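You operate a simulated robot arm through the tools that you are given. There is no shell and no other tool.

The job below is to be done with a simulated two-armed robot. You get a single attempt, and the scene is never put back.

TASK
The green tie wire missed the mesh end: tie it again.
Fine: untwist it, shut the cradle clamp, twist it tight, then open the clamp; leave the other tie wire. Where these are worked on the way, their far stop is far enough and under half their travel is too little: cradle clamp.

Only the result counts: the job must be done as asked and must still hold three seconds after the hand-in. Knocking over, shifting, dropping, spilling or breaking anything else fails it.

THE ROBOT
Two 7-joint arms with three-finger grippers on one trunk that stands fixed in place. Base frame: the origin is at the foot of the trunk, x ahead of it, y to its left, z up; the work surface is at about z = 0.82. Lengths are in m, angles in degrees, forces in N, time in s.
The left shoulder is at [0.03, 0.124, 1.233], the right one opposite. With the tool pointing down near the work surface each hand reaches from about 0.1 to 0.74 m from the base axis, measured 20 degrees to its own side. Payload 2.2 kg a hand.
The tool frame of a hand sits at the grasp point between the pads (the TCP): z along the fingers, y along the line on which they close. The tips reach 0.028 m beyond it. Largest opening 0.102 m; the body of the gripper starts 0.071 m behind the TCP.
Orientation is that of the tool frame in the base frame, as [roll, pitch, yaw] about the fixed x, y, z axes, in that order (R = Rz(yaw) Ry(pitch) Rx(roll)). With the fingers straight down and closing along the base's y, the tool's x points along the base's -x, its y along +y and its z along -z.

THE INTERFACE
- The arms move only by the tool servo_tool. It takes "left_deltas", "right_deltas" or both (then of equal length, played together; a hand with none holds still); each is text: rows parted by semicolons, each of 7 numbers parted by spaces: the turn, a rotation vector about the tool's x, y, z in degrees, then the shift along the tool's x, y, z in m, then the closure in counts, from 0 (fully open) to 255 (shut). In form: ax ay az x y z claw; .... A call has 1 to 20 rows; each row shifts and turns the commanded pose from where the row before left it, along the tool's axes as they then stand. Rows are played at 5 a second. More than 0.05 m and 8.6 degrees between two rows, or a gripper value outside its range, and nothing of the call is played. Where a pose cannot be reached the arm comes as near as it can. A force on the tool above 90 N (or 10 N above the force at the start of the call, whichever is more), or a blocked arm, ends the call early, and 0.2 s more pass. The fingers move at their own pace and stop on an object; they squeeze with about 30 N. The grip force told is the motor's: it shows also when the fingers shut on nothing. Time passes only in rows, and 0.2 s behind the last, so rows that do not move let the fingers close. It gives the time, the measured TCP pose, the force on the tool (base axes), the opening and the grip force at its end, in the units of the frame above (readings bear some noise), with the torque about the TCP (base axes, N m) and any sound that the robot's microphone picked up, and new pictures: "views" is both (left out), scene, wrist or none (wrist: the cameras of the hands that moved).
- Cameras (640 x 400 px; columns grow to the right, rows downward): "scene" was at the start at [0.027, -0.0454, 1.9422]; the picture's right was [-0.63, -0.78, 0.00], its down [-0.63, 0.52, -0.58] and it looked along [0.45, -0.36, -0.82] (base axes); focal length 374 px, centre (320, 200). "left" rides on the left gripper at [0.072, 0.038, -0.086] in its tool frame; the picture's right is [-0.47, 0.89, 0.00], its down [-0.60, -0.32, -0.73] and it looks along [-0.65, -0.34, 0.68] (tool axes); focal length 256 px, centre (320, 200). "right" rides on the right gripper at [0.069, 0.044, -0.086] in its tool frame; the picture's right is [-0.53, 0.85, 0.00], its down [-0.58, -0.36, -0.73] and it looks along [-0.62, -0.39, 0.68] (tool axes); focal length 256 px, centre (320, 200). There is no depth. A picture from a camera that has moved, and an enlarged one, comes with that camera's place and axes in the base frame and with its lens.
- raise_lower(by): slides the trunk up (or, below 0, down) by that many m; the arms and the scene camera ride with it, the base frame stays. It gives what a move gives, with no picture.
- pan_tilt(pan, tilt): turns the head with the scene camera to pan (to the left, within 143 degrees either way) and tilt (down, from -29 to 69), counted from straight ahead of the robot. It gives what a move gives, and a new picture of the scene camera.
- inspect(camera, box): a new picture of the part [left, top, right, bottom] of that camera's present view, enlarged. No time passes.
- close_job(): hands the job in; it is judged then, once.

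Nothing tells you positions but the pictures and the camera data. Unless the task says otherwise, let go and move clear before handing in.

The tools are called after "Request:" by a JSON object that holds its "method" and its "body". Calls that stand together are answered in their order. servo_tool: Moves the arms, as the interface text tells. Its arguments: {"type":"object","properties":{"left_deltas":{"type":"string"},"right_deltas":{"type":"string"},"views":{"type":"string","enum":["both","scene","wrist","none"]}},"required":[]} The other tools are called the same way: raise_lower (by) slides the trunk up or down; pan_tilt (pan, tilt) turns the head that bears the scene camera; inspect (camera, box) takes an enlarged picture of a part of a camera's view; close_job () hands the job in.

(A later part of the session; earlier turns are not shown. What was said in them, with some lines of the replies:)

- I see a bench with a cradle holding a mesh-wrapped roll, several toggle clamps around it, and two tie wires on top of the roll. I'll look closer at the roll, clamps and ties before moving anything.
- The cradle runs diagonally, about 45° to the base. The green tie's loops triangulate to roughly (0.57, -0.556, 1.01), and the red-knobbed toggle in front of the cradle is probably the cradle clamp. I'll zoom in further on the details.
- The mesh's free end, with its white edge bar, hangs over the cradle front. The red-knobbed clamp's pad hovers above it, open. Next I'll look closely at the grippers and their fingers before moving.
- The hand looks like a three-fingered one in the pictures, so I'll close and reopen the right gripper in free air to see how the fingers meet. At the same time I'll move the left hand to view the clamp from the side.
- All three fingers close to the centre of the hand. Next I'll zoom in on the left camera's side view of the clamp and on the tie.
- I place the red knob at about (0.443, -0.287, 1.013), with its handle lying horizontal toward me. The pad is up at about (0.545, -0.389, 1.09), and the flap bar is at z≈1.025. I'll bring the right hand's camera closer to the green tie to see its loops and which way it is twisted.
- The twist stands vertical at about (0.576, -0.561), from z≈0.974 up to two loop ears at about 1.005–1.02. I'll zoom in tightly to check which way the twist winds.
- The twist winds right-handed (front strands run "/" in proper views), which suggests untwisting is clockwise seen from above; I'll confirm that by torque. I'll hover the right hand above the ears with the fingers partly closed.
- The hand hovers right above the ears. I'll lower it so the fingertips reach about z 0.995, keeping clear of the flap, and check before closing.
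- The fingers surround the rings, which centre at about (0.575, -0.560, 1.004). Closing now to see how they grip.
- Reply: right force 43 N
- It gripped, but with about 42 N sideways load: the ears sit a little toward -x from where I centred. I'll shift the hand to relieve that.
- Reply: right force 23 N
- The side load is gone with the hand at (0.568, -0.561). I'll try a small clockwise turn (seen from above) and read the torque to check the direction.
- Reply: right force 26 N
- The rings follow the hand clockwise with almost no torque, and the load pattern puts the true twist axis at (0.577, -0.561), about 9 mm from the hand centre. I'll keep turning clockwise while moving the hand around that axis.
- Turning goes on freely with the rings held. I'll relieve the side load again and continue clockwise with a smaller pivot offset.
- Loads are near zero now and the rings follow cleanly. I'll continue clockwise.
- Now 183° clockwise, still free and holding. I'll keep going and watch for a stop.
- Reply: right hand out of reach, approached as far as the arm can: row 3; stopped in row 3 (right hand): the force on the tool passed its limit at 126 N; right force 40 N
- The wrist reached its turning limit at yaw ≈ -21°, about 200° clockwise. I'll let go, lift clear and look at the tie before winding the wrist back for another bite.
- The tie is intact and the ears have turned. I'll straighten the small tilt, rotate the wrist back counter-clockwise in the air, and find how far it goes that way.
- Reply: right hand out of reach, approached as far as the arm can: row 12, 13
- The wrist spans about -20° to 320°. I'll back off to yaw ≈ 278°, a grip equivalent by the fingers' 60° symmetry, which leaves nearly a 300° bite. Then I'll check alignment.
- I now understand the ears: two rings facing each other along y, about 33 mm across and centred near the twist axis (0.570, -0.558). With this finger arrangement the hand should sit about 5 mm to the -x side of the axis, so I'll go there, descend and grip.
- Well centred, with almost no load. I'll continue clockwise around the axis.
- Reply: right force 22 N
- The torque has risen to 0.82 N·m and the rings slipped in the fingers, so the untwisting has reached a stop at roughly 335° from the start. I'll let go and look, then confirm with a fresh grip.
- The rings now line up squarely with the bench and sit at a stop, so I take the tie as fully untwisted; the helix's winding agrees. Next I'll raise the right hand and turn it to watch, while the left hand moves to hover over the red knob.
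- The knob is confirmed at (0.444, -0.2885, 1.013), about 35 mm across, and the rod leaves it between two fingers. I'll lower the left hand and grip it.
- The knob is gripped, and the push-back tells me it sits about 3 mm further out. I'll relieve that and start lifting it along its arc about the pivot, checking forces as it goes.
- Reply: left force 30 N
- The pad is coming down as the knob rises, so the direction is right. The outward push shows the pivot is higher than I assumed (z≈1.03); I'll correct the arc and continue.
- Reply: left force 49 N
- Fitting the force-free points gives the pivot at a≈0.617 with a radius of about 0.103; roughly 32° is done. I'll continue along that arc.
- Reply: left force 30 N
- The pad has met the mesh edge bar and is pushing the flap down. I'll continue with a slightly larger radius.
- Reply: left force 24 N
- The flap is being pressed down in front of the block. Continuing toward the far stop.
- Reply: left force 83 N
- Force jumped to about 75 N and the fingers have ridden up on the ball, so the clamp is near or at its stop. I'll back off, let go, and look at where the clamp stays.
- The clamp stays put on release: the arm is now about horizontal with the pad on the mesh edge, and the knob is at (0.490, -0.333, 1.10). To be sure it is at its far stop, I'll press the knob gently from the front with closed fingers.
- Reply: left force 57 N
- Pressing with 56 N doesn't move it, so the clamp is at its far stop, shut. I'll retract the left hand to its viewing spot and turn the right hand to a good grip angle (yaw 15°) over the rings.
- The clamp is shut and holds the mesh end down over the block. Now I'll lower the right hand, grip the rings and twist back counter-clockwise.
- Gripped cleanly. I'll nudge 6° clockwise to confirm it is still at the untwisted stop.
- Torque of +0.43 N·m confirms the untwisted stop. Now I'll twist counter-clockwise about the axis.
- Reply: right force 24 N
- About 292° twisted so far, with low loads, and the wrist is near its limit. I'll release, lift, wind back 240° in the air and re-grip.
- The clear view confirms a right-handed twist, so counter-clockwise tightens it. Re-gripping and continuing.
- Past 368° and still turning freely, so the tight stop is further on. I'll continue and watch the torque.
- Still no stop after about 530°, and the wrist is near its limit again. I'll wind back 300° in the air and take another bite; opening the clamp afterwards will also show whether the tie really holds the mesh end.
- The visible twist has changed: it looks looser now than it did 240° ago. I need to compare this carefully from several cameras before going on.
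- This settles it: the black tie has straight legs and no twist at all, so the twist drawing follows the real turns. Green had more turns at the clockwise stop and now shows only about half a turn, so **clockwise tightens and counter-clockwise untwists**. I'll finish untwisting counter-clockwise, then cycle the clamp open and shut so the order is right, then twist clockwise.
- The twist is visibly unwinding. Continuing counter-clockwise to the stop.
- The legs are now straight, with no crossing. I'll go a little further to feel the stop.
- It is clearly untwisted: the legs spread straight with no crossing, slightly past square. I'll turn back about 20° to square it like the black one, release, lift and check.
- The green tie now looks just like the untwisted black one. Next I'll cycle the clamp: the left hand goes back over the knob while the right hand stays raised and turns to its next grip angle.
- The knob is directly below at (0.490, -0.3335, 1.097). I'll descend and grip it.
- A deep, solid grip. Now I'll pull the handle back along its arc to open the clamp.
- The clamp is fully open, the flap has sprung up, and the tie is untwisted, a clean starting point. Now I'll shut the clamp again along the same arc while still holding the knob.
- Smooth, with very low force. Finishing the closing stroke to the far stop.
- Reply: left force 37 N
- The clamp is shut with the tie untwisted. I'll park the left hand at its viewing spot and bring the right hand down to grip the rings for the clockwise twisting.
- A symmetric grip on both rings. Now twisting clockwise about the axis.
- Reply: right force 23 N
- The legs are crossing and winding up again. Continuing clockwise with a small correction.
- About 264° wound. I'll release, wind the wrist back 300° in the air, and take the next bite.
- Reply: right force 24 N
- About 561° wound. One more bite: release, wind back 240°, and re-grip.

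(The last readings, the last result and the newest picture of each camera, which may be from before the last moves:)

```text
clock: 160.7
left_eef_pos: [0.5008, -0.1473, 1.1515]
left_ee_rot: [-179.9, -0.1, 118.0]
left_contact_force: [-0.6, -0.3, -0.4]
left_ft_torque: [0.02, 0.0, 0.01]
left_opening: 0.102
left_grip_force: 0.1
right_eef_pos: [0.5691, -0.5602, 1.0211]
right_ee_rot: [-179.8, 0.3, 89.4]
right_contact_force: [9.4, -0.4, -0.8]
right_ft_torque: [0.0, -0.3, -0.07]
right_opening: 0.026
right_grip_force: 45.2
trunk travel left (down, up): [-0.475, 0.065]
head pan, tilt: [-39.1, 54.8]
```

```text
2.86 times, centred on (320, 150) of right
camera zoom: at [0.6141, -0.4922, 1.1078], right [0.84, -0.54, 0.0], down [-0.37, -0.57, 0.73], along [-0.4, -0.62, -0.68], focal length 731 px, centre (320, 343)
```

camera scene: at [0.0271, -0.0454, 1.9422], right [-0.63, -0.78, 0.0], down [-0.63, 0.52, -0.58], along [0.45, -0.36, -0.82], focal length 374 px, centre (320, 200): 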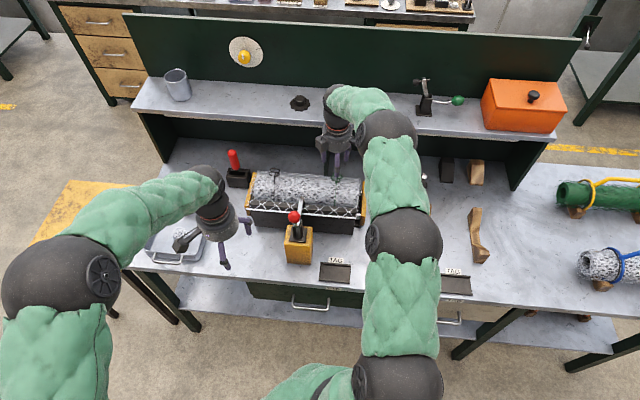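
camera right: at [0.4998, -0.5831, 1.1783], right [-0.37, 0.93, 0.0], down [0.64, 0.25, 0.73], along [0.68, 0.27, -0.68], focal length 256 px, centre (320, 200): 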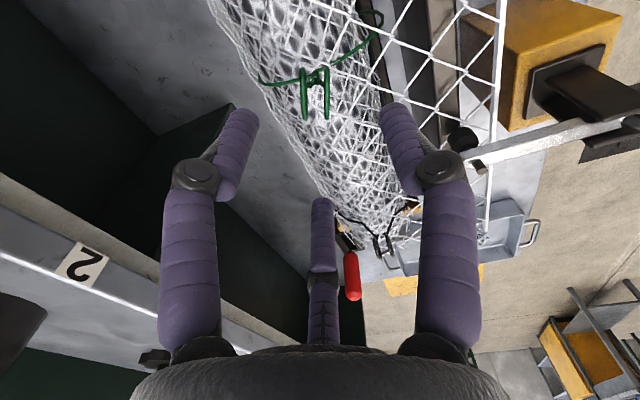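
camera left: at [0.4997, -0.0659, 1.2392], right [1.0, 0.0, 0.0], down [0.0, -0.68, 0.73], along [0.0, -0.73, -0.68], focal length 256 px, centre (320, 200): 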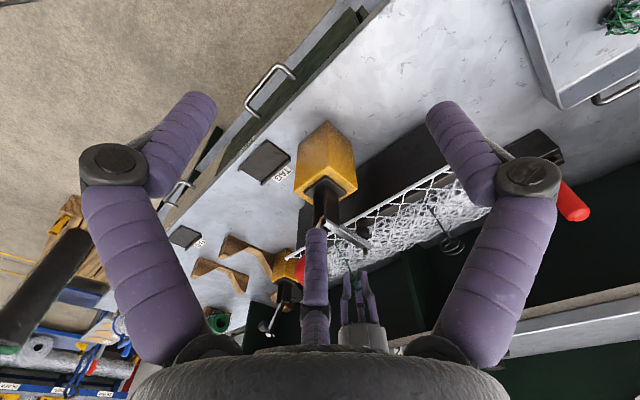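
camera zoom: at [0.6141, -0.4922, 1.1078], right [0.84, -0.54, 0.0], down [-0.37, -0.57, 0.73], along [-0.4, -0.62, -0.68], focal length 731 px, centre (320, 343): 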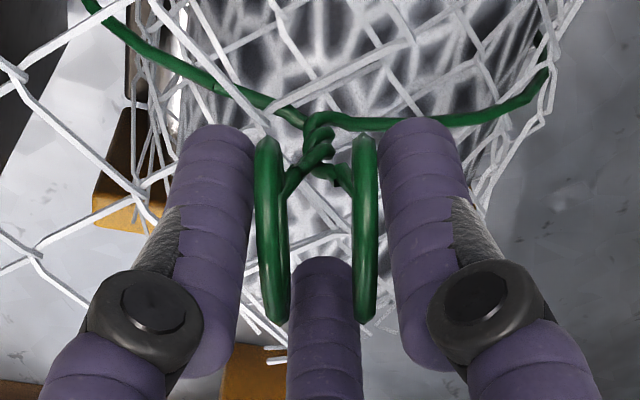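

Request:
{"method": "servo_tool", "body": {"right_deltas": "0 0 7.5 0.001 0.0004 0 255; 0 0 7.5 0.0004 -0.0006 0 255; 0 0 0 0 0 0 255", "views": "none"}}

Request:
{"method": "servo_tool", "body": {"right_deltas": "0 0 6 0.0003 -0.0005 0 255; 0 0 0 0 0 0 255", "views": "none"}}

Request:
{"method": "inspect", "body": {"camera": "right", "box": [240, 80, 400, 220]}}

```text
clock: 161.5
left_eef_pos: [0.5008, -0.1473, 1.1533]
left_ee_rot: [180.0, -0.1, 118.1]
left_contact_force: [0.9, 0.0, 0.2]
left_ft_torque: [-0.01, 0.03, 0.02]
left_opening: 0.1018
left_grip_force: 0.0
right_eef_pos: [0.5684, -0.5601, 1.0218]
right_ee_rot: [-179.9, 0.3, 74.4]
right_contact_force: [8.4, -6.7, 2.5]
right_ft_torque: [-0.42, 0.0, 0.19]
right_opening: 0.0258
right_grip_force: 44.8
trunk travel left (down, up): [-0.475, 0.065]
head pan, tilt: [-39.1, 54.8]
```

```text
clock: 162.1
left_eef_pos: [0.5, -0.1475, 1.1523]
left_ee_rot: [179.9, -0.1, 118.0]
left_contact_force: [-0.2, 0.6, 0.7]
left_ft_torque: [-0.03, 0.0, 0.01]
left_opening: 0.102
left_grip_force: 0.1
right_eef_pos: [0.5682, -0.5596, 1.0226]
right_ee_rot: [-179.9, 0.1, 68.6]
right_contact_force: [8.2, -9.1, 4.8]
right_ft_torque: [-0.34, 0.0, 0.5]
right_opening: 0.0261
right_grip_force: 45.0
trunk travel left (down, up): [-0.475, 0.065]
head pan, tilt: [-39.1, 54.8]
```

```text
2.86 times, centred on (320, 150) of right
camera zoom: at [0.6345, -0.5108, 1.1078], right [0.59, -0.81, 0.0], down [-0.55, -0.4, 0.73], along [-0.59, -0.43, -0.68], focal length 731 px, centre (320, 343)
```

zoom: 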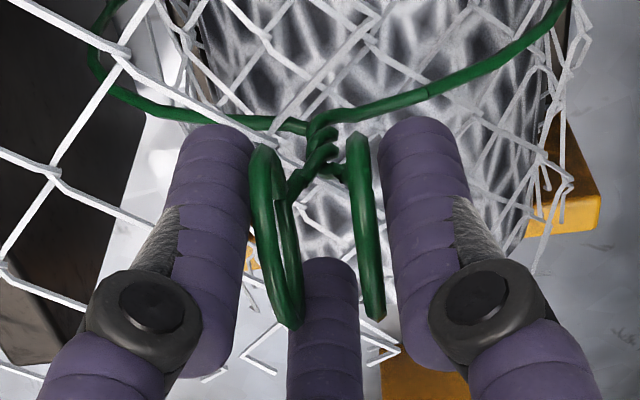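

Torque is rising to 0.5 N·m at the tight stop, as before. One more firm nudge, then I'll release, lift and look.

Request:
{"method": "servo_tool", "body": {"right_deltas": "0 0 6 0.0003 -0.0005 0 255; 0 0 0 0 0 0 255; 0 0 0 0 0 0 255", "views": "none"}}

Request:
{"method": "servo_tool", "body": {"right_deltas": "0 0 0 0 0 0 140; 0 0 0 0 0 0 90; 0 0 0 0 0 0 90; 0 0 0 0 0 -0.035 90; 0 0 0 0 0 -0.035 90; 0 0 0 0 0 -0.04 90; 0 0 0 0 0 0 90", "views": "both"}}

Request:
{"method": "inspect", "body": {"camera": "left", "box": [344, 262, 364, 282]}}

Request:
{"method": "inspect", "body": {"camera": "scene", "box": [328, 172, 348, 192]}}

Request:
{"method": "inspect", "body": {"camera": "right", "box": [240, 60, 400, 200]}}

```text
clock: 162.9
left_eef_pos: [0.4988, -0.1465, 1.1523]
left_ee_rot: [-180.0, -0.1, 118.0]
left_contact_force: [-0.5, -0.4, 0.1]
left_ft_torque: [0.03, 0.0, -0.01]
left_opening: 0.1019
left_grip_force: 0.1
right_eef_pos: [0.5675, -0.5587, 1.0218]
right_ee_rot: [180.0, 0.1, 62.4]
right_contact_force: [3.5, -10.8, 8.8]
right_ft_torque: [-0.33, 0.18, 0.48]
right_opening: 0.027
right_grip_force: 45.3
trunk travel left (down, up): [-0.475, 0.065]
head pan, tilt: [-39.1, 54.8]
```

```text
clock: 164.5
left_eef_pos: [0.4993, -0.1462, 1.1531]
left_ee_rot: [179.9, -0.1, 118.0]
left_contact_force: [-0.4, 0.5, 0.7]
left_ft_torque: [0.0, 0.04, -0.03]
left_opening: 0.1022
left_grip_force: 0.1
right_eef_pos: [0.5681, -0.5565, 1.1312]
right_ee_rot: [-179.8, 0.1, 62.5]
right_contact_force: [1.1, -0.2, -0.1]
right_ft_torque: [-0.01, 0.01, 0.0]
right_opening: 0.0661
right_grip_force: 0.1
trunk travel left (down, up): [-0.475, 0.065]
head pan, tilt: [-39.1, 54.8]
camera scene: at [0.0277, -0.046, 1.9421], right [-0.63, -0.78, 0.0], down [-0.63, 0.52, -0.58], along [0.45, -0.36, -0.82], focal length 374 px, centre (320, 200)
camera right: at [0.6398, -0.5154, 1.2185], right [0.5, -0.86, 0.0], down [-0.59, -0.34, 0.73], along [-0.63, -0.37, -0.68], focal length 256 px, centre (320, 200)
```

scene: 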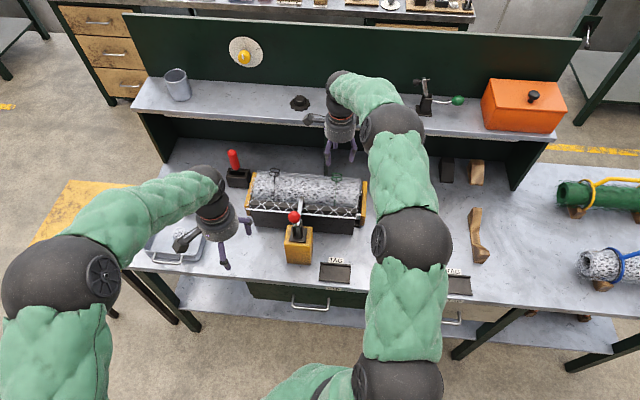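
right: 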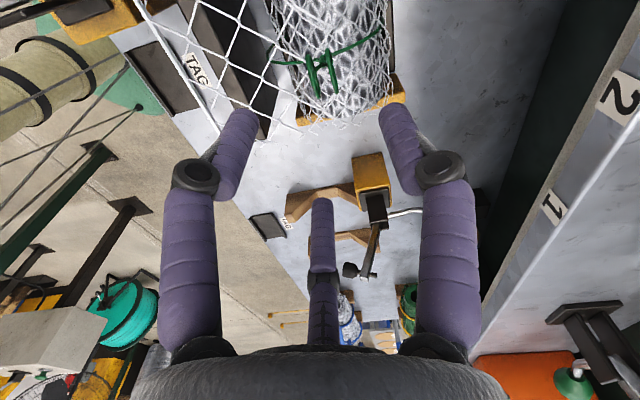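

```text
16.00 times, centred on (354, 272) of left
camera zoom: at [0.5004, -0.0662, 1.2388], right [1.0, 0.0, 0.0], down [0.0, -0.68, 0.73], along [0.0, -0.73, -0.68], focal length 4096 px, centre (-224, -952)
```

zoom: 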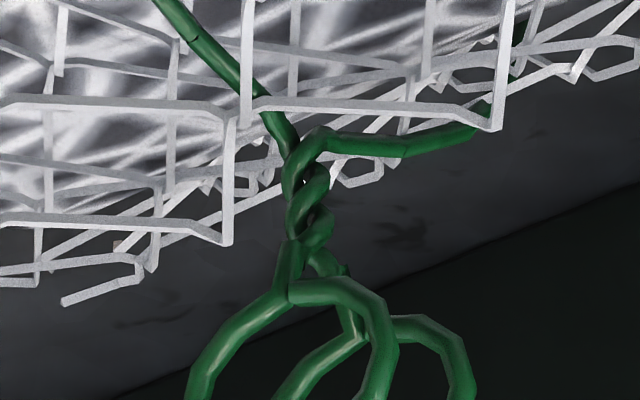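

```text
16.00 times, centred on (338, 182) of scene
camera zoom: at [0.0277, -0.046, 1.9421], right [-0.63, -0.78, 0.0], down [-0.63, 0.52, -0.58], along [0.45, -0.36, -0.82], focal length 5988 px, centre (32, 488)
```

zoom: 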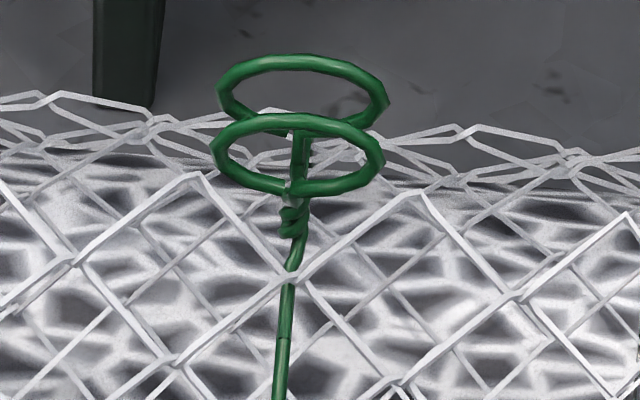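

```text
2.86 times, centred on (320, 130) of right
camera zoom: at [0.6398, -0.5154, 1.2185], right [0.5, -0.86, 0.0], down [-0.59, -0.34, 0.73], along [-0.63, -0.37, -0.68], focal length 731 px, centre (320, 400)
```

zoom: 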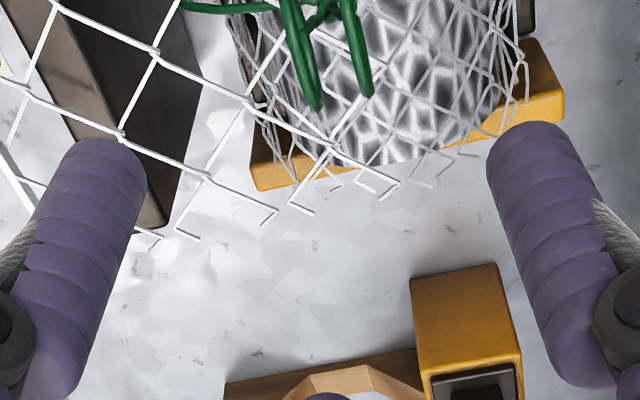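

The tie is wound tight (two turns) at its stop with the clamp shut. Now the last step: bring the left hand over the knob again to open the clamp.

Request:
{"method": "servo_tool", "body": {"left_deltas": "0 0 0 0 0 -0.035 0; 0 0 0 -0.0396 -0.0239 0 60; 0 0 0 -0.0396 -0.0239 0 60; 0 0 0 -0.0396 -0.0239 0 60; 0 0 0 -0.0396 -0.0239 0 60; 0 0 6.5 0 0 0 60; 0 0 6.5 0 0 0 60; 0 0 0 0 0 0 60; 0 0 0 0 0 0 60", "right_deltas": "0 0 0 0 0 -0.02 90; 0 0 0 0 0 0 90; 0 0 0 0 0 0 90; 0 0 0 0 0 0 90; 0 0 0 0 0 0 90; 0 0 0 0 0 0 90; 0 0 0 0 0 0 90; 0 0 0 0 0 0 90; 0 0 0 0 0 0 90", "views": "both"}}

Request:
{"method": "inspect", "body": {"camera": "left", "box": [220, 60, 420, 240]}}

```text
clock: 166.5
left_eef_pos: [0.4884, -0.3313, 1.1875]
left_ee_rot: [179.9, 0.0, 104.9]
left_contact_force: [-0.1, 0.5, -0.1]
left_ft_torque: [-0.02, 0.01, 0.01]
left_opening: 0.0782
left_grip_force: 0.1
right_eef_pos: [0.568, -0.5561, 1.1532]
right_ee_rot: [-179.9, 0.0, 62.5]
right_contact_force: [-0.3, 0.4, -0.1]
right_ft_torque: [-0.04, -0.02, 0.01]
right_opening: 0.0661
right_grip_force: 0.0
trunk travel left (down, up): [-0.475, 0.065]
head pan, tilt: [-39.1, 54.8]
camera scene: at [0.0268, -0.0449, 1.9422], right [-0.63, -0.78, 0.0], down [-0.63, 0.52, -0.58], along [0.45, -0.36, -0.82], focal length 374 px, centre (320, 200)
camera right: at [0.6392, -0.5152, 1.2388], right [0.5, -0.86, 0.0], down [-0.59, -0.34, 0.73], along [-0.63, -0.37, -0.68], focal length 256 px, centre (320, 200)
camera left: at [0.5073, -0.2531, 1.2736], right [0.98, -0.22, 0.0], down [-0.15, -0.67, 0.73], along [-0.16, -0.71, -0.68], focal length 256 px, centre (320, 200)
```

scene: 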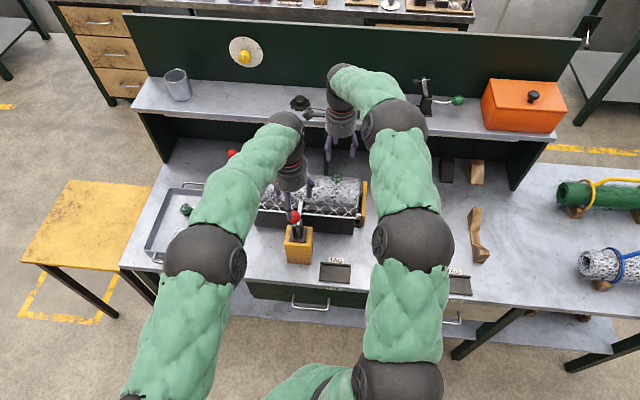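
right: 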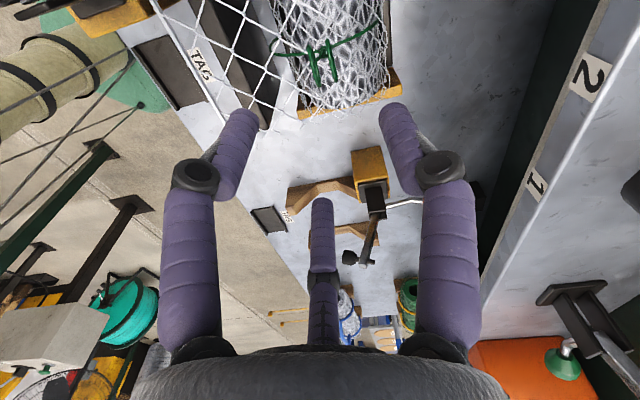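
left: 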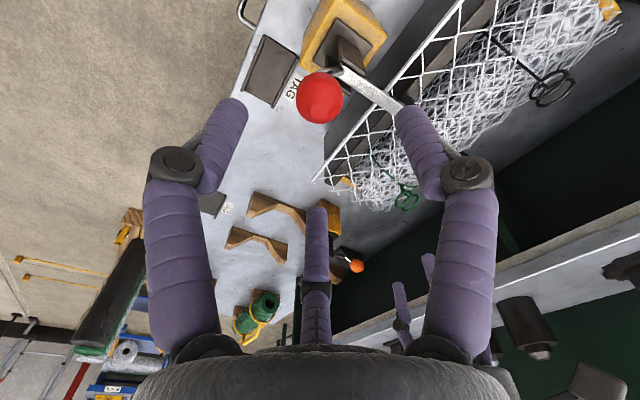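

```text
2.22 times, centred on (320, 150) of left
camera zoom: at [0.5073, -0.2531, 1.2736], right [0.98, -0.22, 0.0], down [-0.15, -0.67, 0.73], along [-0.16, -0.71, -0.68], focal length 569 px, centre (320, 311)
```

zoom: 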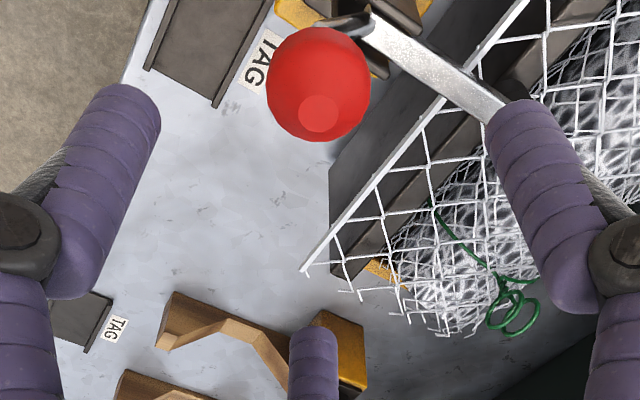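

Request:
{"method": "servo_tool", "body": {"left_deltas": "0 0 0 -0.002 0.0008 0.0275 60; 0 0 0 0 0 0.028 60; 0 0 0 0 0 0.028 60; 0 0 0 0 0 0 60; 0 0 0 0 0 0 140; 0 0 0 0 0 0 200; 0 0 0 0 0 0 255; 0 0 0 0 0 0 255", "views": "none"}}

Request:
{"method": "inspect", "body": {"camera": "left", "box": [220, 60, 480, 260]}}

```text
clock: 168.3
left_eef_pos: [0.4891, -0.3337, 1.1043]
left_ee_rot: [-180.0, 0.0, 105.0]
left_contact_force: [-3.8, -0.3, 0.6]
left_ft_torque: [-0.01, 0.05, -0.1]
left_opening: 0.0328
left_grip_force: 29.5
right_eef_pos: [0.5673, -0.5568, 1.1533]
right_ee_rot: [-179.9, 0.1, 62.5]
right_contact_force: [0.1, -0.2, 0.0]
right_ft_torque: [0.0, 0.02, 0.02]
right_opening: 0.0657
right_grip_force: 0.1
trunk travel left (down, up): [-0.475, 0.065]
head pan, tilt: [-39.1, 54.8]
```

```text
2.00 times, centred on (350, 160) of left
camera zoom: at [0.5082, -0.2537, 1.1904], right [0.98, -0.22, 0.0], down [-0.15, -0.67, 0.73], along [-0.16, -0.71, -0.68], focal length 512 px, centre (260, 280)
```

zoom: 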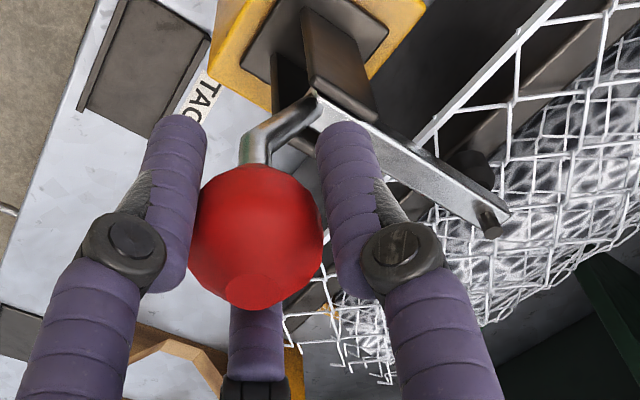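

The knob is well gripped with no side load. Opening the clamp along the known arc.

Request:
{"method": "servo_tool", "body": {"left_deltas": "0 0 0 0.0094 -0.0055 0.0042 255; 0 0 0 0.0088 -0.0051 0.0056 255; 0 0 0 0.0082 -0.0048 0.0068 255; 0 0 0 0.0074 -0.0043 0.0079 255; 0 0 0 0.0066 -0.0038 0.0088 255; 0 0 0 0 0 0 255", "views": "none"}}

Request:
{"method": "inspect", "body": {"camera": "left", "box": [220, 60, 480, 260]}}

Request:
{"method": "inspect", "body": {"camera": "scene", "box": [250, 160, 370, 270]}}

```text
clock: 169.7
left_eef_pos: [0.4551, -0.3016, 1.0681]
left_ee_rot: [-180.0, -0.3, 105.1]
left_contact_force: [-3.0, -13.4, 4.6]
left_ft_torque: [-0.4, -0.53, 0.09]
left_opening: 0.0314
left_grip_force: 45.0
right_eef_pos: [0.5663, -0.5583, 1.1519]
right_ee_rot: [-180.0, 0.0, 62.5]
right_contact_force: [0.4, 0.4, 0.5]
right_ft_torque: [0.01, 0.0, 0.02]
right_opening: 0.0659
right_grip_force: 0.1
trunk travel left (down, up): [-0.475, 0.065]
head pan, tilt: [-39.1, 54.8]
```

```text
2.00 times, centred on (350, 160) of left
camera zoom: at [0.475, -0.2226, 1.1551], right [0.98, -0.22, 0.0], down [-0.15, -0.67, 0.73], along [-0.16, -0.71, -0.68], focal length 512 px, centre (260, 280)
```

zoom: 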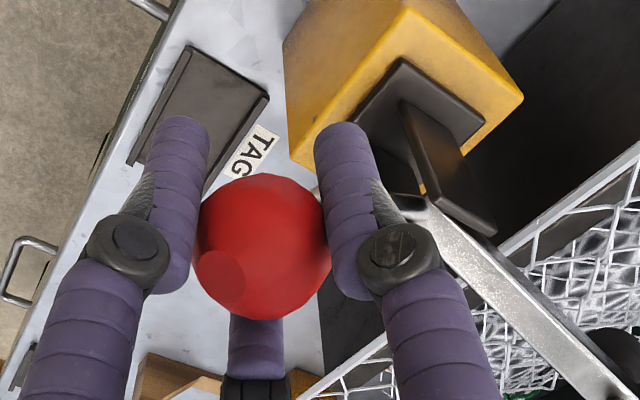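

```text
3.64 times, centred on (310, 215) of scene
camera zoom: at [0.0258, -0.0474, 1.9421], right [-0.63, -0.78, 0.0], down [-0.63, 0.52, -0.58], along [0.45, -0.36, -0.82], focal length 1361 px, centre (356, 146)
```

zoom: 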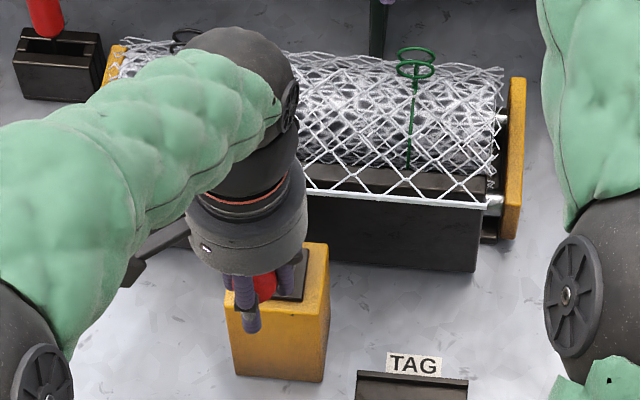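

The flap is staying down as the clamp lifts, so the tie now holds the mesh end. Finishing the opening stroke.

Request:
{"method": "servo_tool", "body": {"left_deltas": "0 0 0 0.0055 -0.0032 0.0097 255; 0 0 0 0.0045 -0.0026 0.0105 255; 0 0 0 0.0034 -0.002 0.011 255; 0 0 0 0.0022 -0.0013 0.0114 255; 0 0 0 0.001 -0.0006 0.0116 255; 0 0 0 0 0 0 255", "views": "none"}}

Request:
{"method": "inspect", "body": {"camera": "left", "box": [220, 60, 480, 260]}}

Request:
{"method": "inspect", "body": {"camera": "scene", "box": [250, 160, 370, 270]}}

```text
clock: 171.1
left_eef_pos: [0.4412, -0.286, 1.015]
left_ee_rot: [-179.9, -0.2, 105.0]
left_contact_force: [-7.8, -3.3, 4.5]
left_ft_torque: [-0.41, -0.55, 0.1]
left_opening: 0.0318
left_grip_force: 44.5
right_eef_pos: [0.5665, -0.5562, 1.1543]
right_ee_rot: [-179.9, 0.1, 62.4]
right_contact_force: [0.3, 0.5, -0.1]
right_ft_torque: [0.0, -0.02, 0.02]
right_opening: 0.0659
right_grip_force: 0.0
trunk travel left (down, up): [-0.475, 0.065]
head pan, tilt: [-39.1, 54.8]
```

```text
2.00 times, centred on (350, 160) of left
camera zoom: at [0.4605, -0.2081, 1.1016], right [0.98, -0.22, 0.0], down [-0.15, -0.67, 0.73], along [-0.16, -0.71, -0.68], focal length 512 px, centre (260, 280)
```

zoom: 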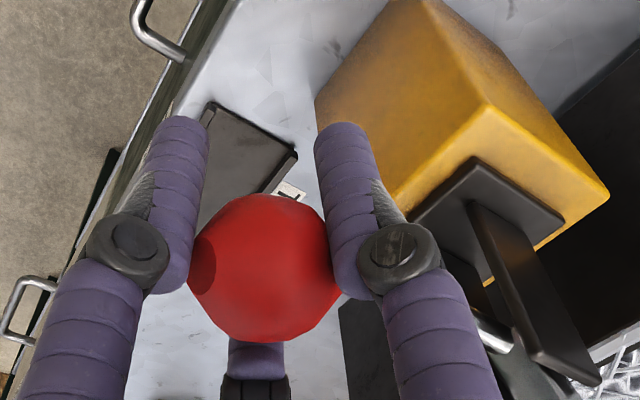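

```text
3.64 times, centred on (310, 215) of scene
camera zoom: at [0.0254, -0.0458, 1.9422], right [-0.63, -0.78, 0.0], down [-0.63, 0.52, -0.58], along [0.45, -0.36, -0.82], focal length 1361 px, centre (356, 146)
```

zoom: 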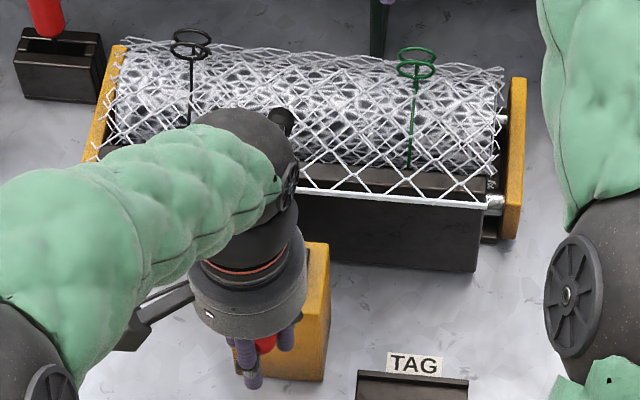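

The clamp is open and the mesh end stays down. I'll press slightly to be sure it is at its open stop, then let go and back away.

Request:
{"method": "servo_tool", "body": {"left_deltas": "0 0 0 0 0 0.005 255; 0 0 0 0 0 0 255", "views": "none"}}

Request:
{"method": "servo_tool", "body": {"left_deltas": "0 0 0 0 0 -0.004 255; 0 0 0 0 0 0 140; 0 0 0 0 0 0 60; 0 0 0 0 0 0 0; 0 0 0 0 0 0 0; 0 0 0 0 0 -0.04 0; 0 0 0 0 0 -0.04 0; 0 0 0 0 0 -0.04 0; 0 0 0 0 0 0 0", "right_deltas": "0 0 0 0 0 0 90; 0 0 0 0 0 0 90; 0 0 0 0 0 0 90; 0 0 0 0 0 0 90; 0 0 0 0 0 -0.03 90; 0 0 0 0 0 -0.03 90; 0 0 0 0 0 -0.03 90; 0 0 0 0 0 -0.03 90; 0 0 0 0 0 0 90", "views": "both"}}

Request:
{"method": "inspect", "body": {"camera": "scene", "box": [230, 150, 390, 270]}}

Request:
{"method": "inspect", "body": {"camera": "left", "box": [280, 60, 540, 280]}}

```text
clock: 171.7
left_eef_pos: [0.4427, -0.2874, 1.0098]
left_ee_rot: [180.0, -0.1, 105.1]
left_contact_force: [-10.2, -2.5, 3.4]
left_ft_torque: [-0.35, -0.61, -0.05]
left_opening: 0.0318
left_grip_force: 45.5
right_eef_pos: [0.5661, -0.558, 1.1535]
right_ee_rot: [-179.9, 0.1, 62.5]
right_contact_force: [0.2, -0.4, -0.2]
right_ft_torque: [0.0, -0.05, -0.01]
right_opening: 0.066
right_grip_force: 0.0
trunk travel left (down, up): [-0.475, 0.065]
head pan, tilt: [-39.1, 54.8]
```

```text
clock: 173.7
left_eef_pos: [0.4425, -0.2884, 1.1338]
left_ee_rot: [-179.8, -0.1, 105.0]
left_contact_force: [0.0, -0.1, 0.6]
left_ft_torque: [-0.02, 0.04, 0.0]
left_opening: 0.1021
left_grip_force: 0.1
right_eef_pos: [0.568, -0.5558, 1.2739]
right_ee_rot: [-179.9, 0.0, 62.7]
right_contact_force: [0.8, -0.6, 0.1]
right_ft_torque: [0.03, 0.04, -0.04]
right_opening: 0.066
right_grip_force: 0.1
trunk travel left (down, up): [-0.475, 0.065]
head pan, tilt: [-39.1, 54.8]
camera scene: at [0.0281, -0.0462, 1.9421], right [-0.63, -0.78, 0.0], down [-0.63, 0.52, -0.58], along [0.45, -0.36, -0.82], focal length 374 px, centre (320, 200)
camera right: at [0.6395, -0.5147, 1.3589], right [0.5, -0.86, 0.0], down [-0.59, -0.34, 0.73], along [-0.63, -0.37, -0.68], focal length 256 px, centre (320, 200)
camera left: at [0.4614, -0.2092, 1.2217], right [0.98, -0.22, 0.0], down [-0.15, -0.67, 0.73], along [-0.16, -0.71, -0.68], focal length 256 px, centre (320, 200)
```

scene: 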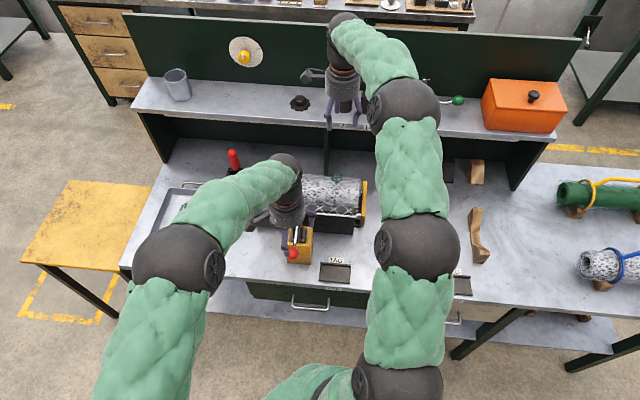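
right: 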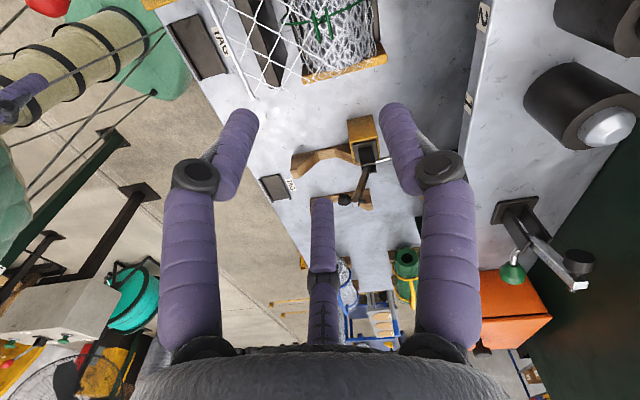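
left: 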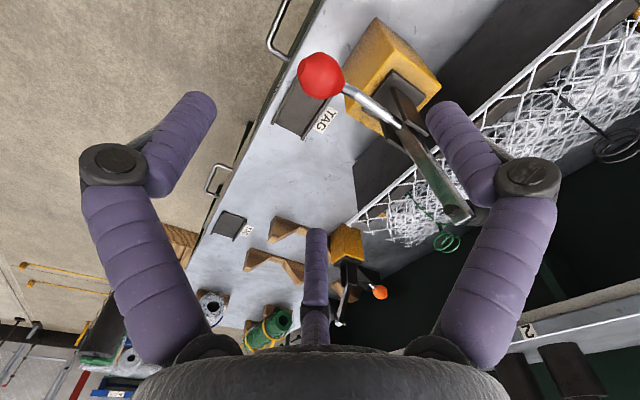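

```text
3.33 times, centred on (310, 210) of scene
camera zoom: at [0.0281, -0.0462, 1.9421], right [-0.63, -0.78, 0.0], down [-0.63, 0.52, -0.58], along [0.45, -0.36, -0.82], focal length 1248 px, centre (353, 167)
```

zoom: 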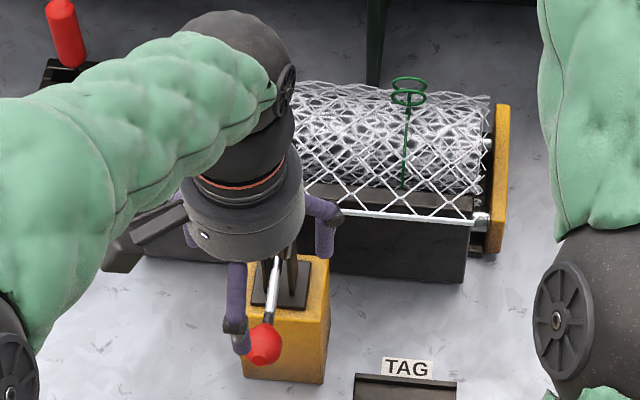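

```text
1.82 times, centred on (410, 170) of left
camera zoom: at [0.4614, -0.2092, 1.2217], right [0.98, -0.22, 0.0], down [-0.15, -0.67, 0.73], along [-0.16, -0.71, -0.68], focal length 465 px, centre (156, 254)
```

zoom: 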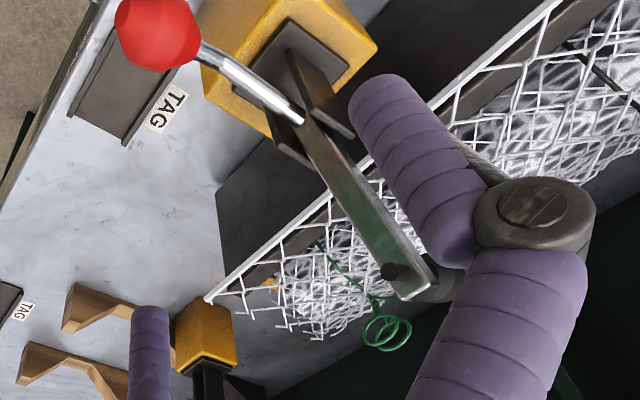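

The clamp is open, the mesh end is held by the tight green tie, and the black tie hasn't been touched. I'll move both hands well clear and do a final check.

Request:
{"method": "servo_tool", "body": {"left_deltas": "0 0 0 0 0 -0.04 0; 0 0 0 0 0 -0.04 0; 0 0 0 0.0324 0.0211 0 0; 0 0 0 0.0324 0.0211 0 0; 0 0 0 0.0324 0.0211 0 0; 0 0 0 0.0324 0.0211 0 0; 0 0 0 0 0 0 0; 0 0 0 0 0 0 0; 0 0 0 0 0 0 0; 0 0 0 0 0 0 0; 0 0 0 0 0 0 0; 0 0 0 0 0 0 0", "views": "both"}}

Request:
{"method": "inspect", "body": {"camera": "scene", "box": [230, 150, 390, 270]}}

Request:
{"method": "inspect", "body": {"camera": "scene", "box": [328, 172, 348, 192]}}

Request:
{"method": "inspect", "body": {"camera": "scene", "box": [264, 166, 284, 186]}}

```text
clock: 176.3
left_eef_pos: [0.4887, -0.1402, 1.2143]
left_ee_rot: [179.9, 0.0, 105.0]
left_contact_force: [0.6, 0.4, 0.2]
left_ft_torque: [-0.02, -0.01, 0.0]
left_opening: 0.1018
left_grip_force: 0.2
right_eef_pos: [0.5673, -0.5558, 1.273]
right_ee_rot: [-180.0, 0.1, 62.4]
right_contact_force: [0.6, -0.4, 0.1]
right_ft_torque: [-0.03, 0.01, 0.0]
right_opening: 0.0659
right_grip_force: 0.1
trunk travel left (down, up): [-0.475, 0.065]
head pan, tilt: [-39.1, 54.8]
camera scene: at [0.027, -0.0457, 1.9422], right [-0.63, -0.78, 0.0], down [-0.63, 0.52, -0.58], along [0.45, -0.36, -0.82], focal length 374 px, centre (320, 200)
camera left: at [0.507, -0.0617, 1.3017], right [0.98, -0.22, 0.0], down [-0.15, -0.67, 0.73], along [-0.16, -0.71, -0.68], focal length 256 px, centre (320, 200)
```

scene: 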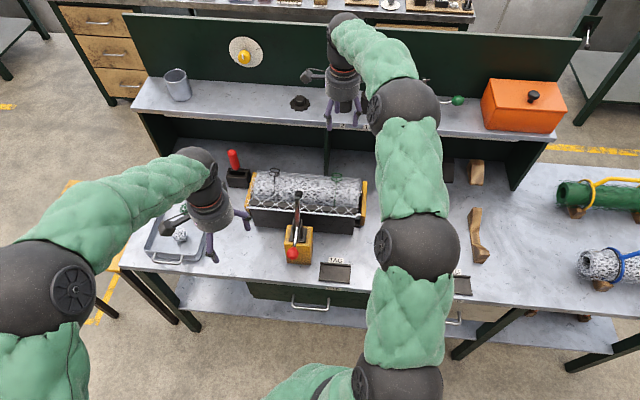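
left: 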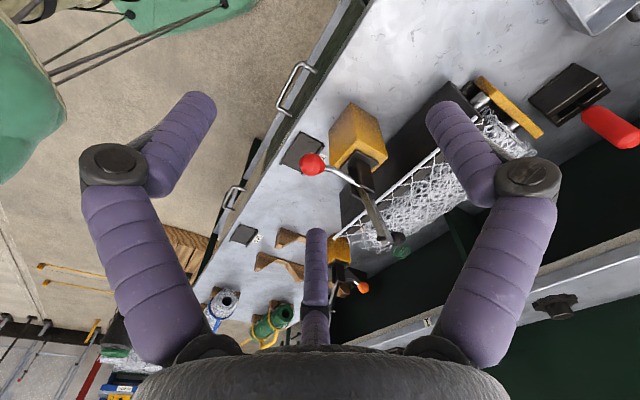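

```text
3.33 times, centred on (310, 210) of scene
camera zoom: at [0.027, -0.0457, 1.9422], right [-0.63, -0.78, 0.0], down [-0.63, 0.52, -0.58], along [0.45, -0.36, -0.82], focal length 1248 px, centre (353, 167)
```

zoom: 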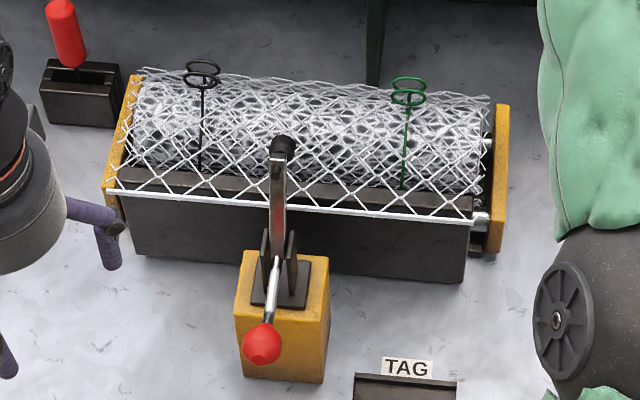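

```text
16.00 times, centred on (338, 182) of scene
camera zoom: at [0.027, -0.0457, 1.9422], right [-0.63, -0.78, 0.0], down [-0.63, 0.52, -0.58], along [0.45, -0.36, -0.82], focal length 5988 px, centre (32, 488)
```

zoom: 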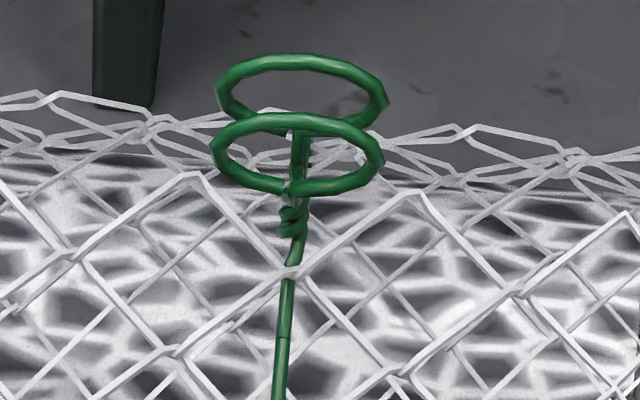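

```text
16.00 times, centred on (274, 176) of scene
camera zoom: at [0.027, -0.0457, 1.9422], right [-0.63, -0.78, 0.0], down [-0.63, 0.52, -0.58], along [0.45, -0.36, -0.82], focal length 5988 px, centre (1056, 584)
```

zoom: 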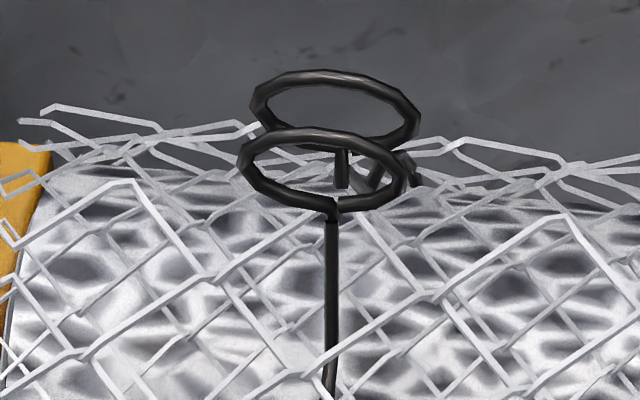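

The last check looks right: the clamp is open, the mesh end stays down under the tightly twisted green tie, the black tie is as it was, and both hands are empty and clear. Handing in.

Request:
{"method": "close_job", "body": {}}

```text
The job is handed in.
```

The green tie wire is retied and now holds the mesh end down. The cradle clamp is open again, and I handed the job in. The hand-in came back without a verdict, so whether it passed isn't known yet.

- **Final state:** The green tie is twisted clockwise to its tight stop, about two full turns. When I opened the clamp, the mesh end stayed down; earlier, with the tie untwisted, it had sprung up. The black tie was never touched and looks unchanged. Both hands are empty and clear.
- **Order of work:** I first read the twist direction wrong. I turned the tie clockwise to its tight stop with the clamp open, then shut the clamp. Turning it back, the tie visibly loosened, so I knew counter-clockwise was the untwisting direction.
- **How I corrected it:** I untwisted the tie fully, opened the clamp, then did the last part in the order you asked: shut the clamp, twist the tie tight, open the clamp.
- **Extra motion:** Because of that, the clamp was opened and shut one more time than the job needed, and the tie went to its tight stop once before it was untwisted. If the check looks at every step rather than the final sequence, that could count against it.
- **Force spike:** During the first turning the wrist reached its limit and the force on the hand peaked at 126 N. I saw no damage to the tie or anything else.
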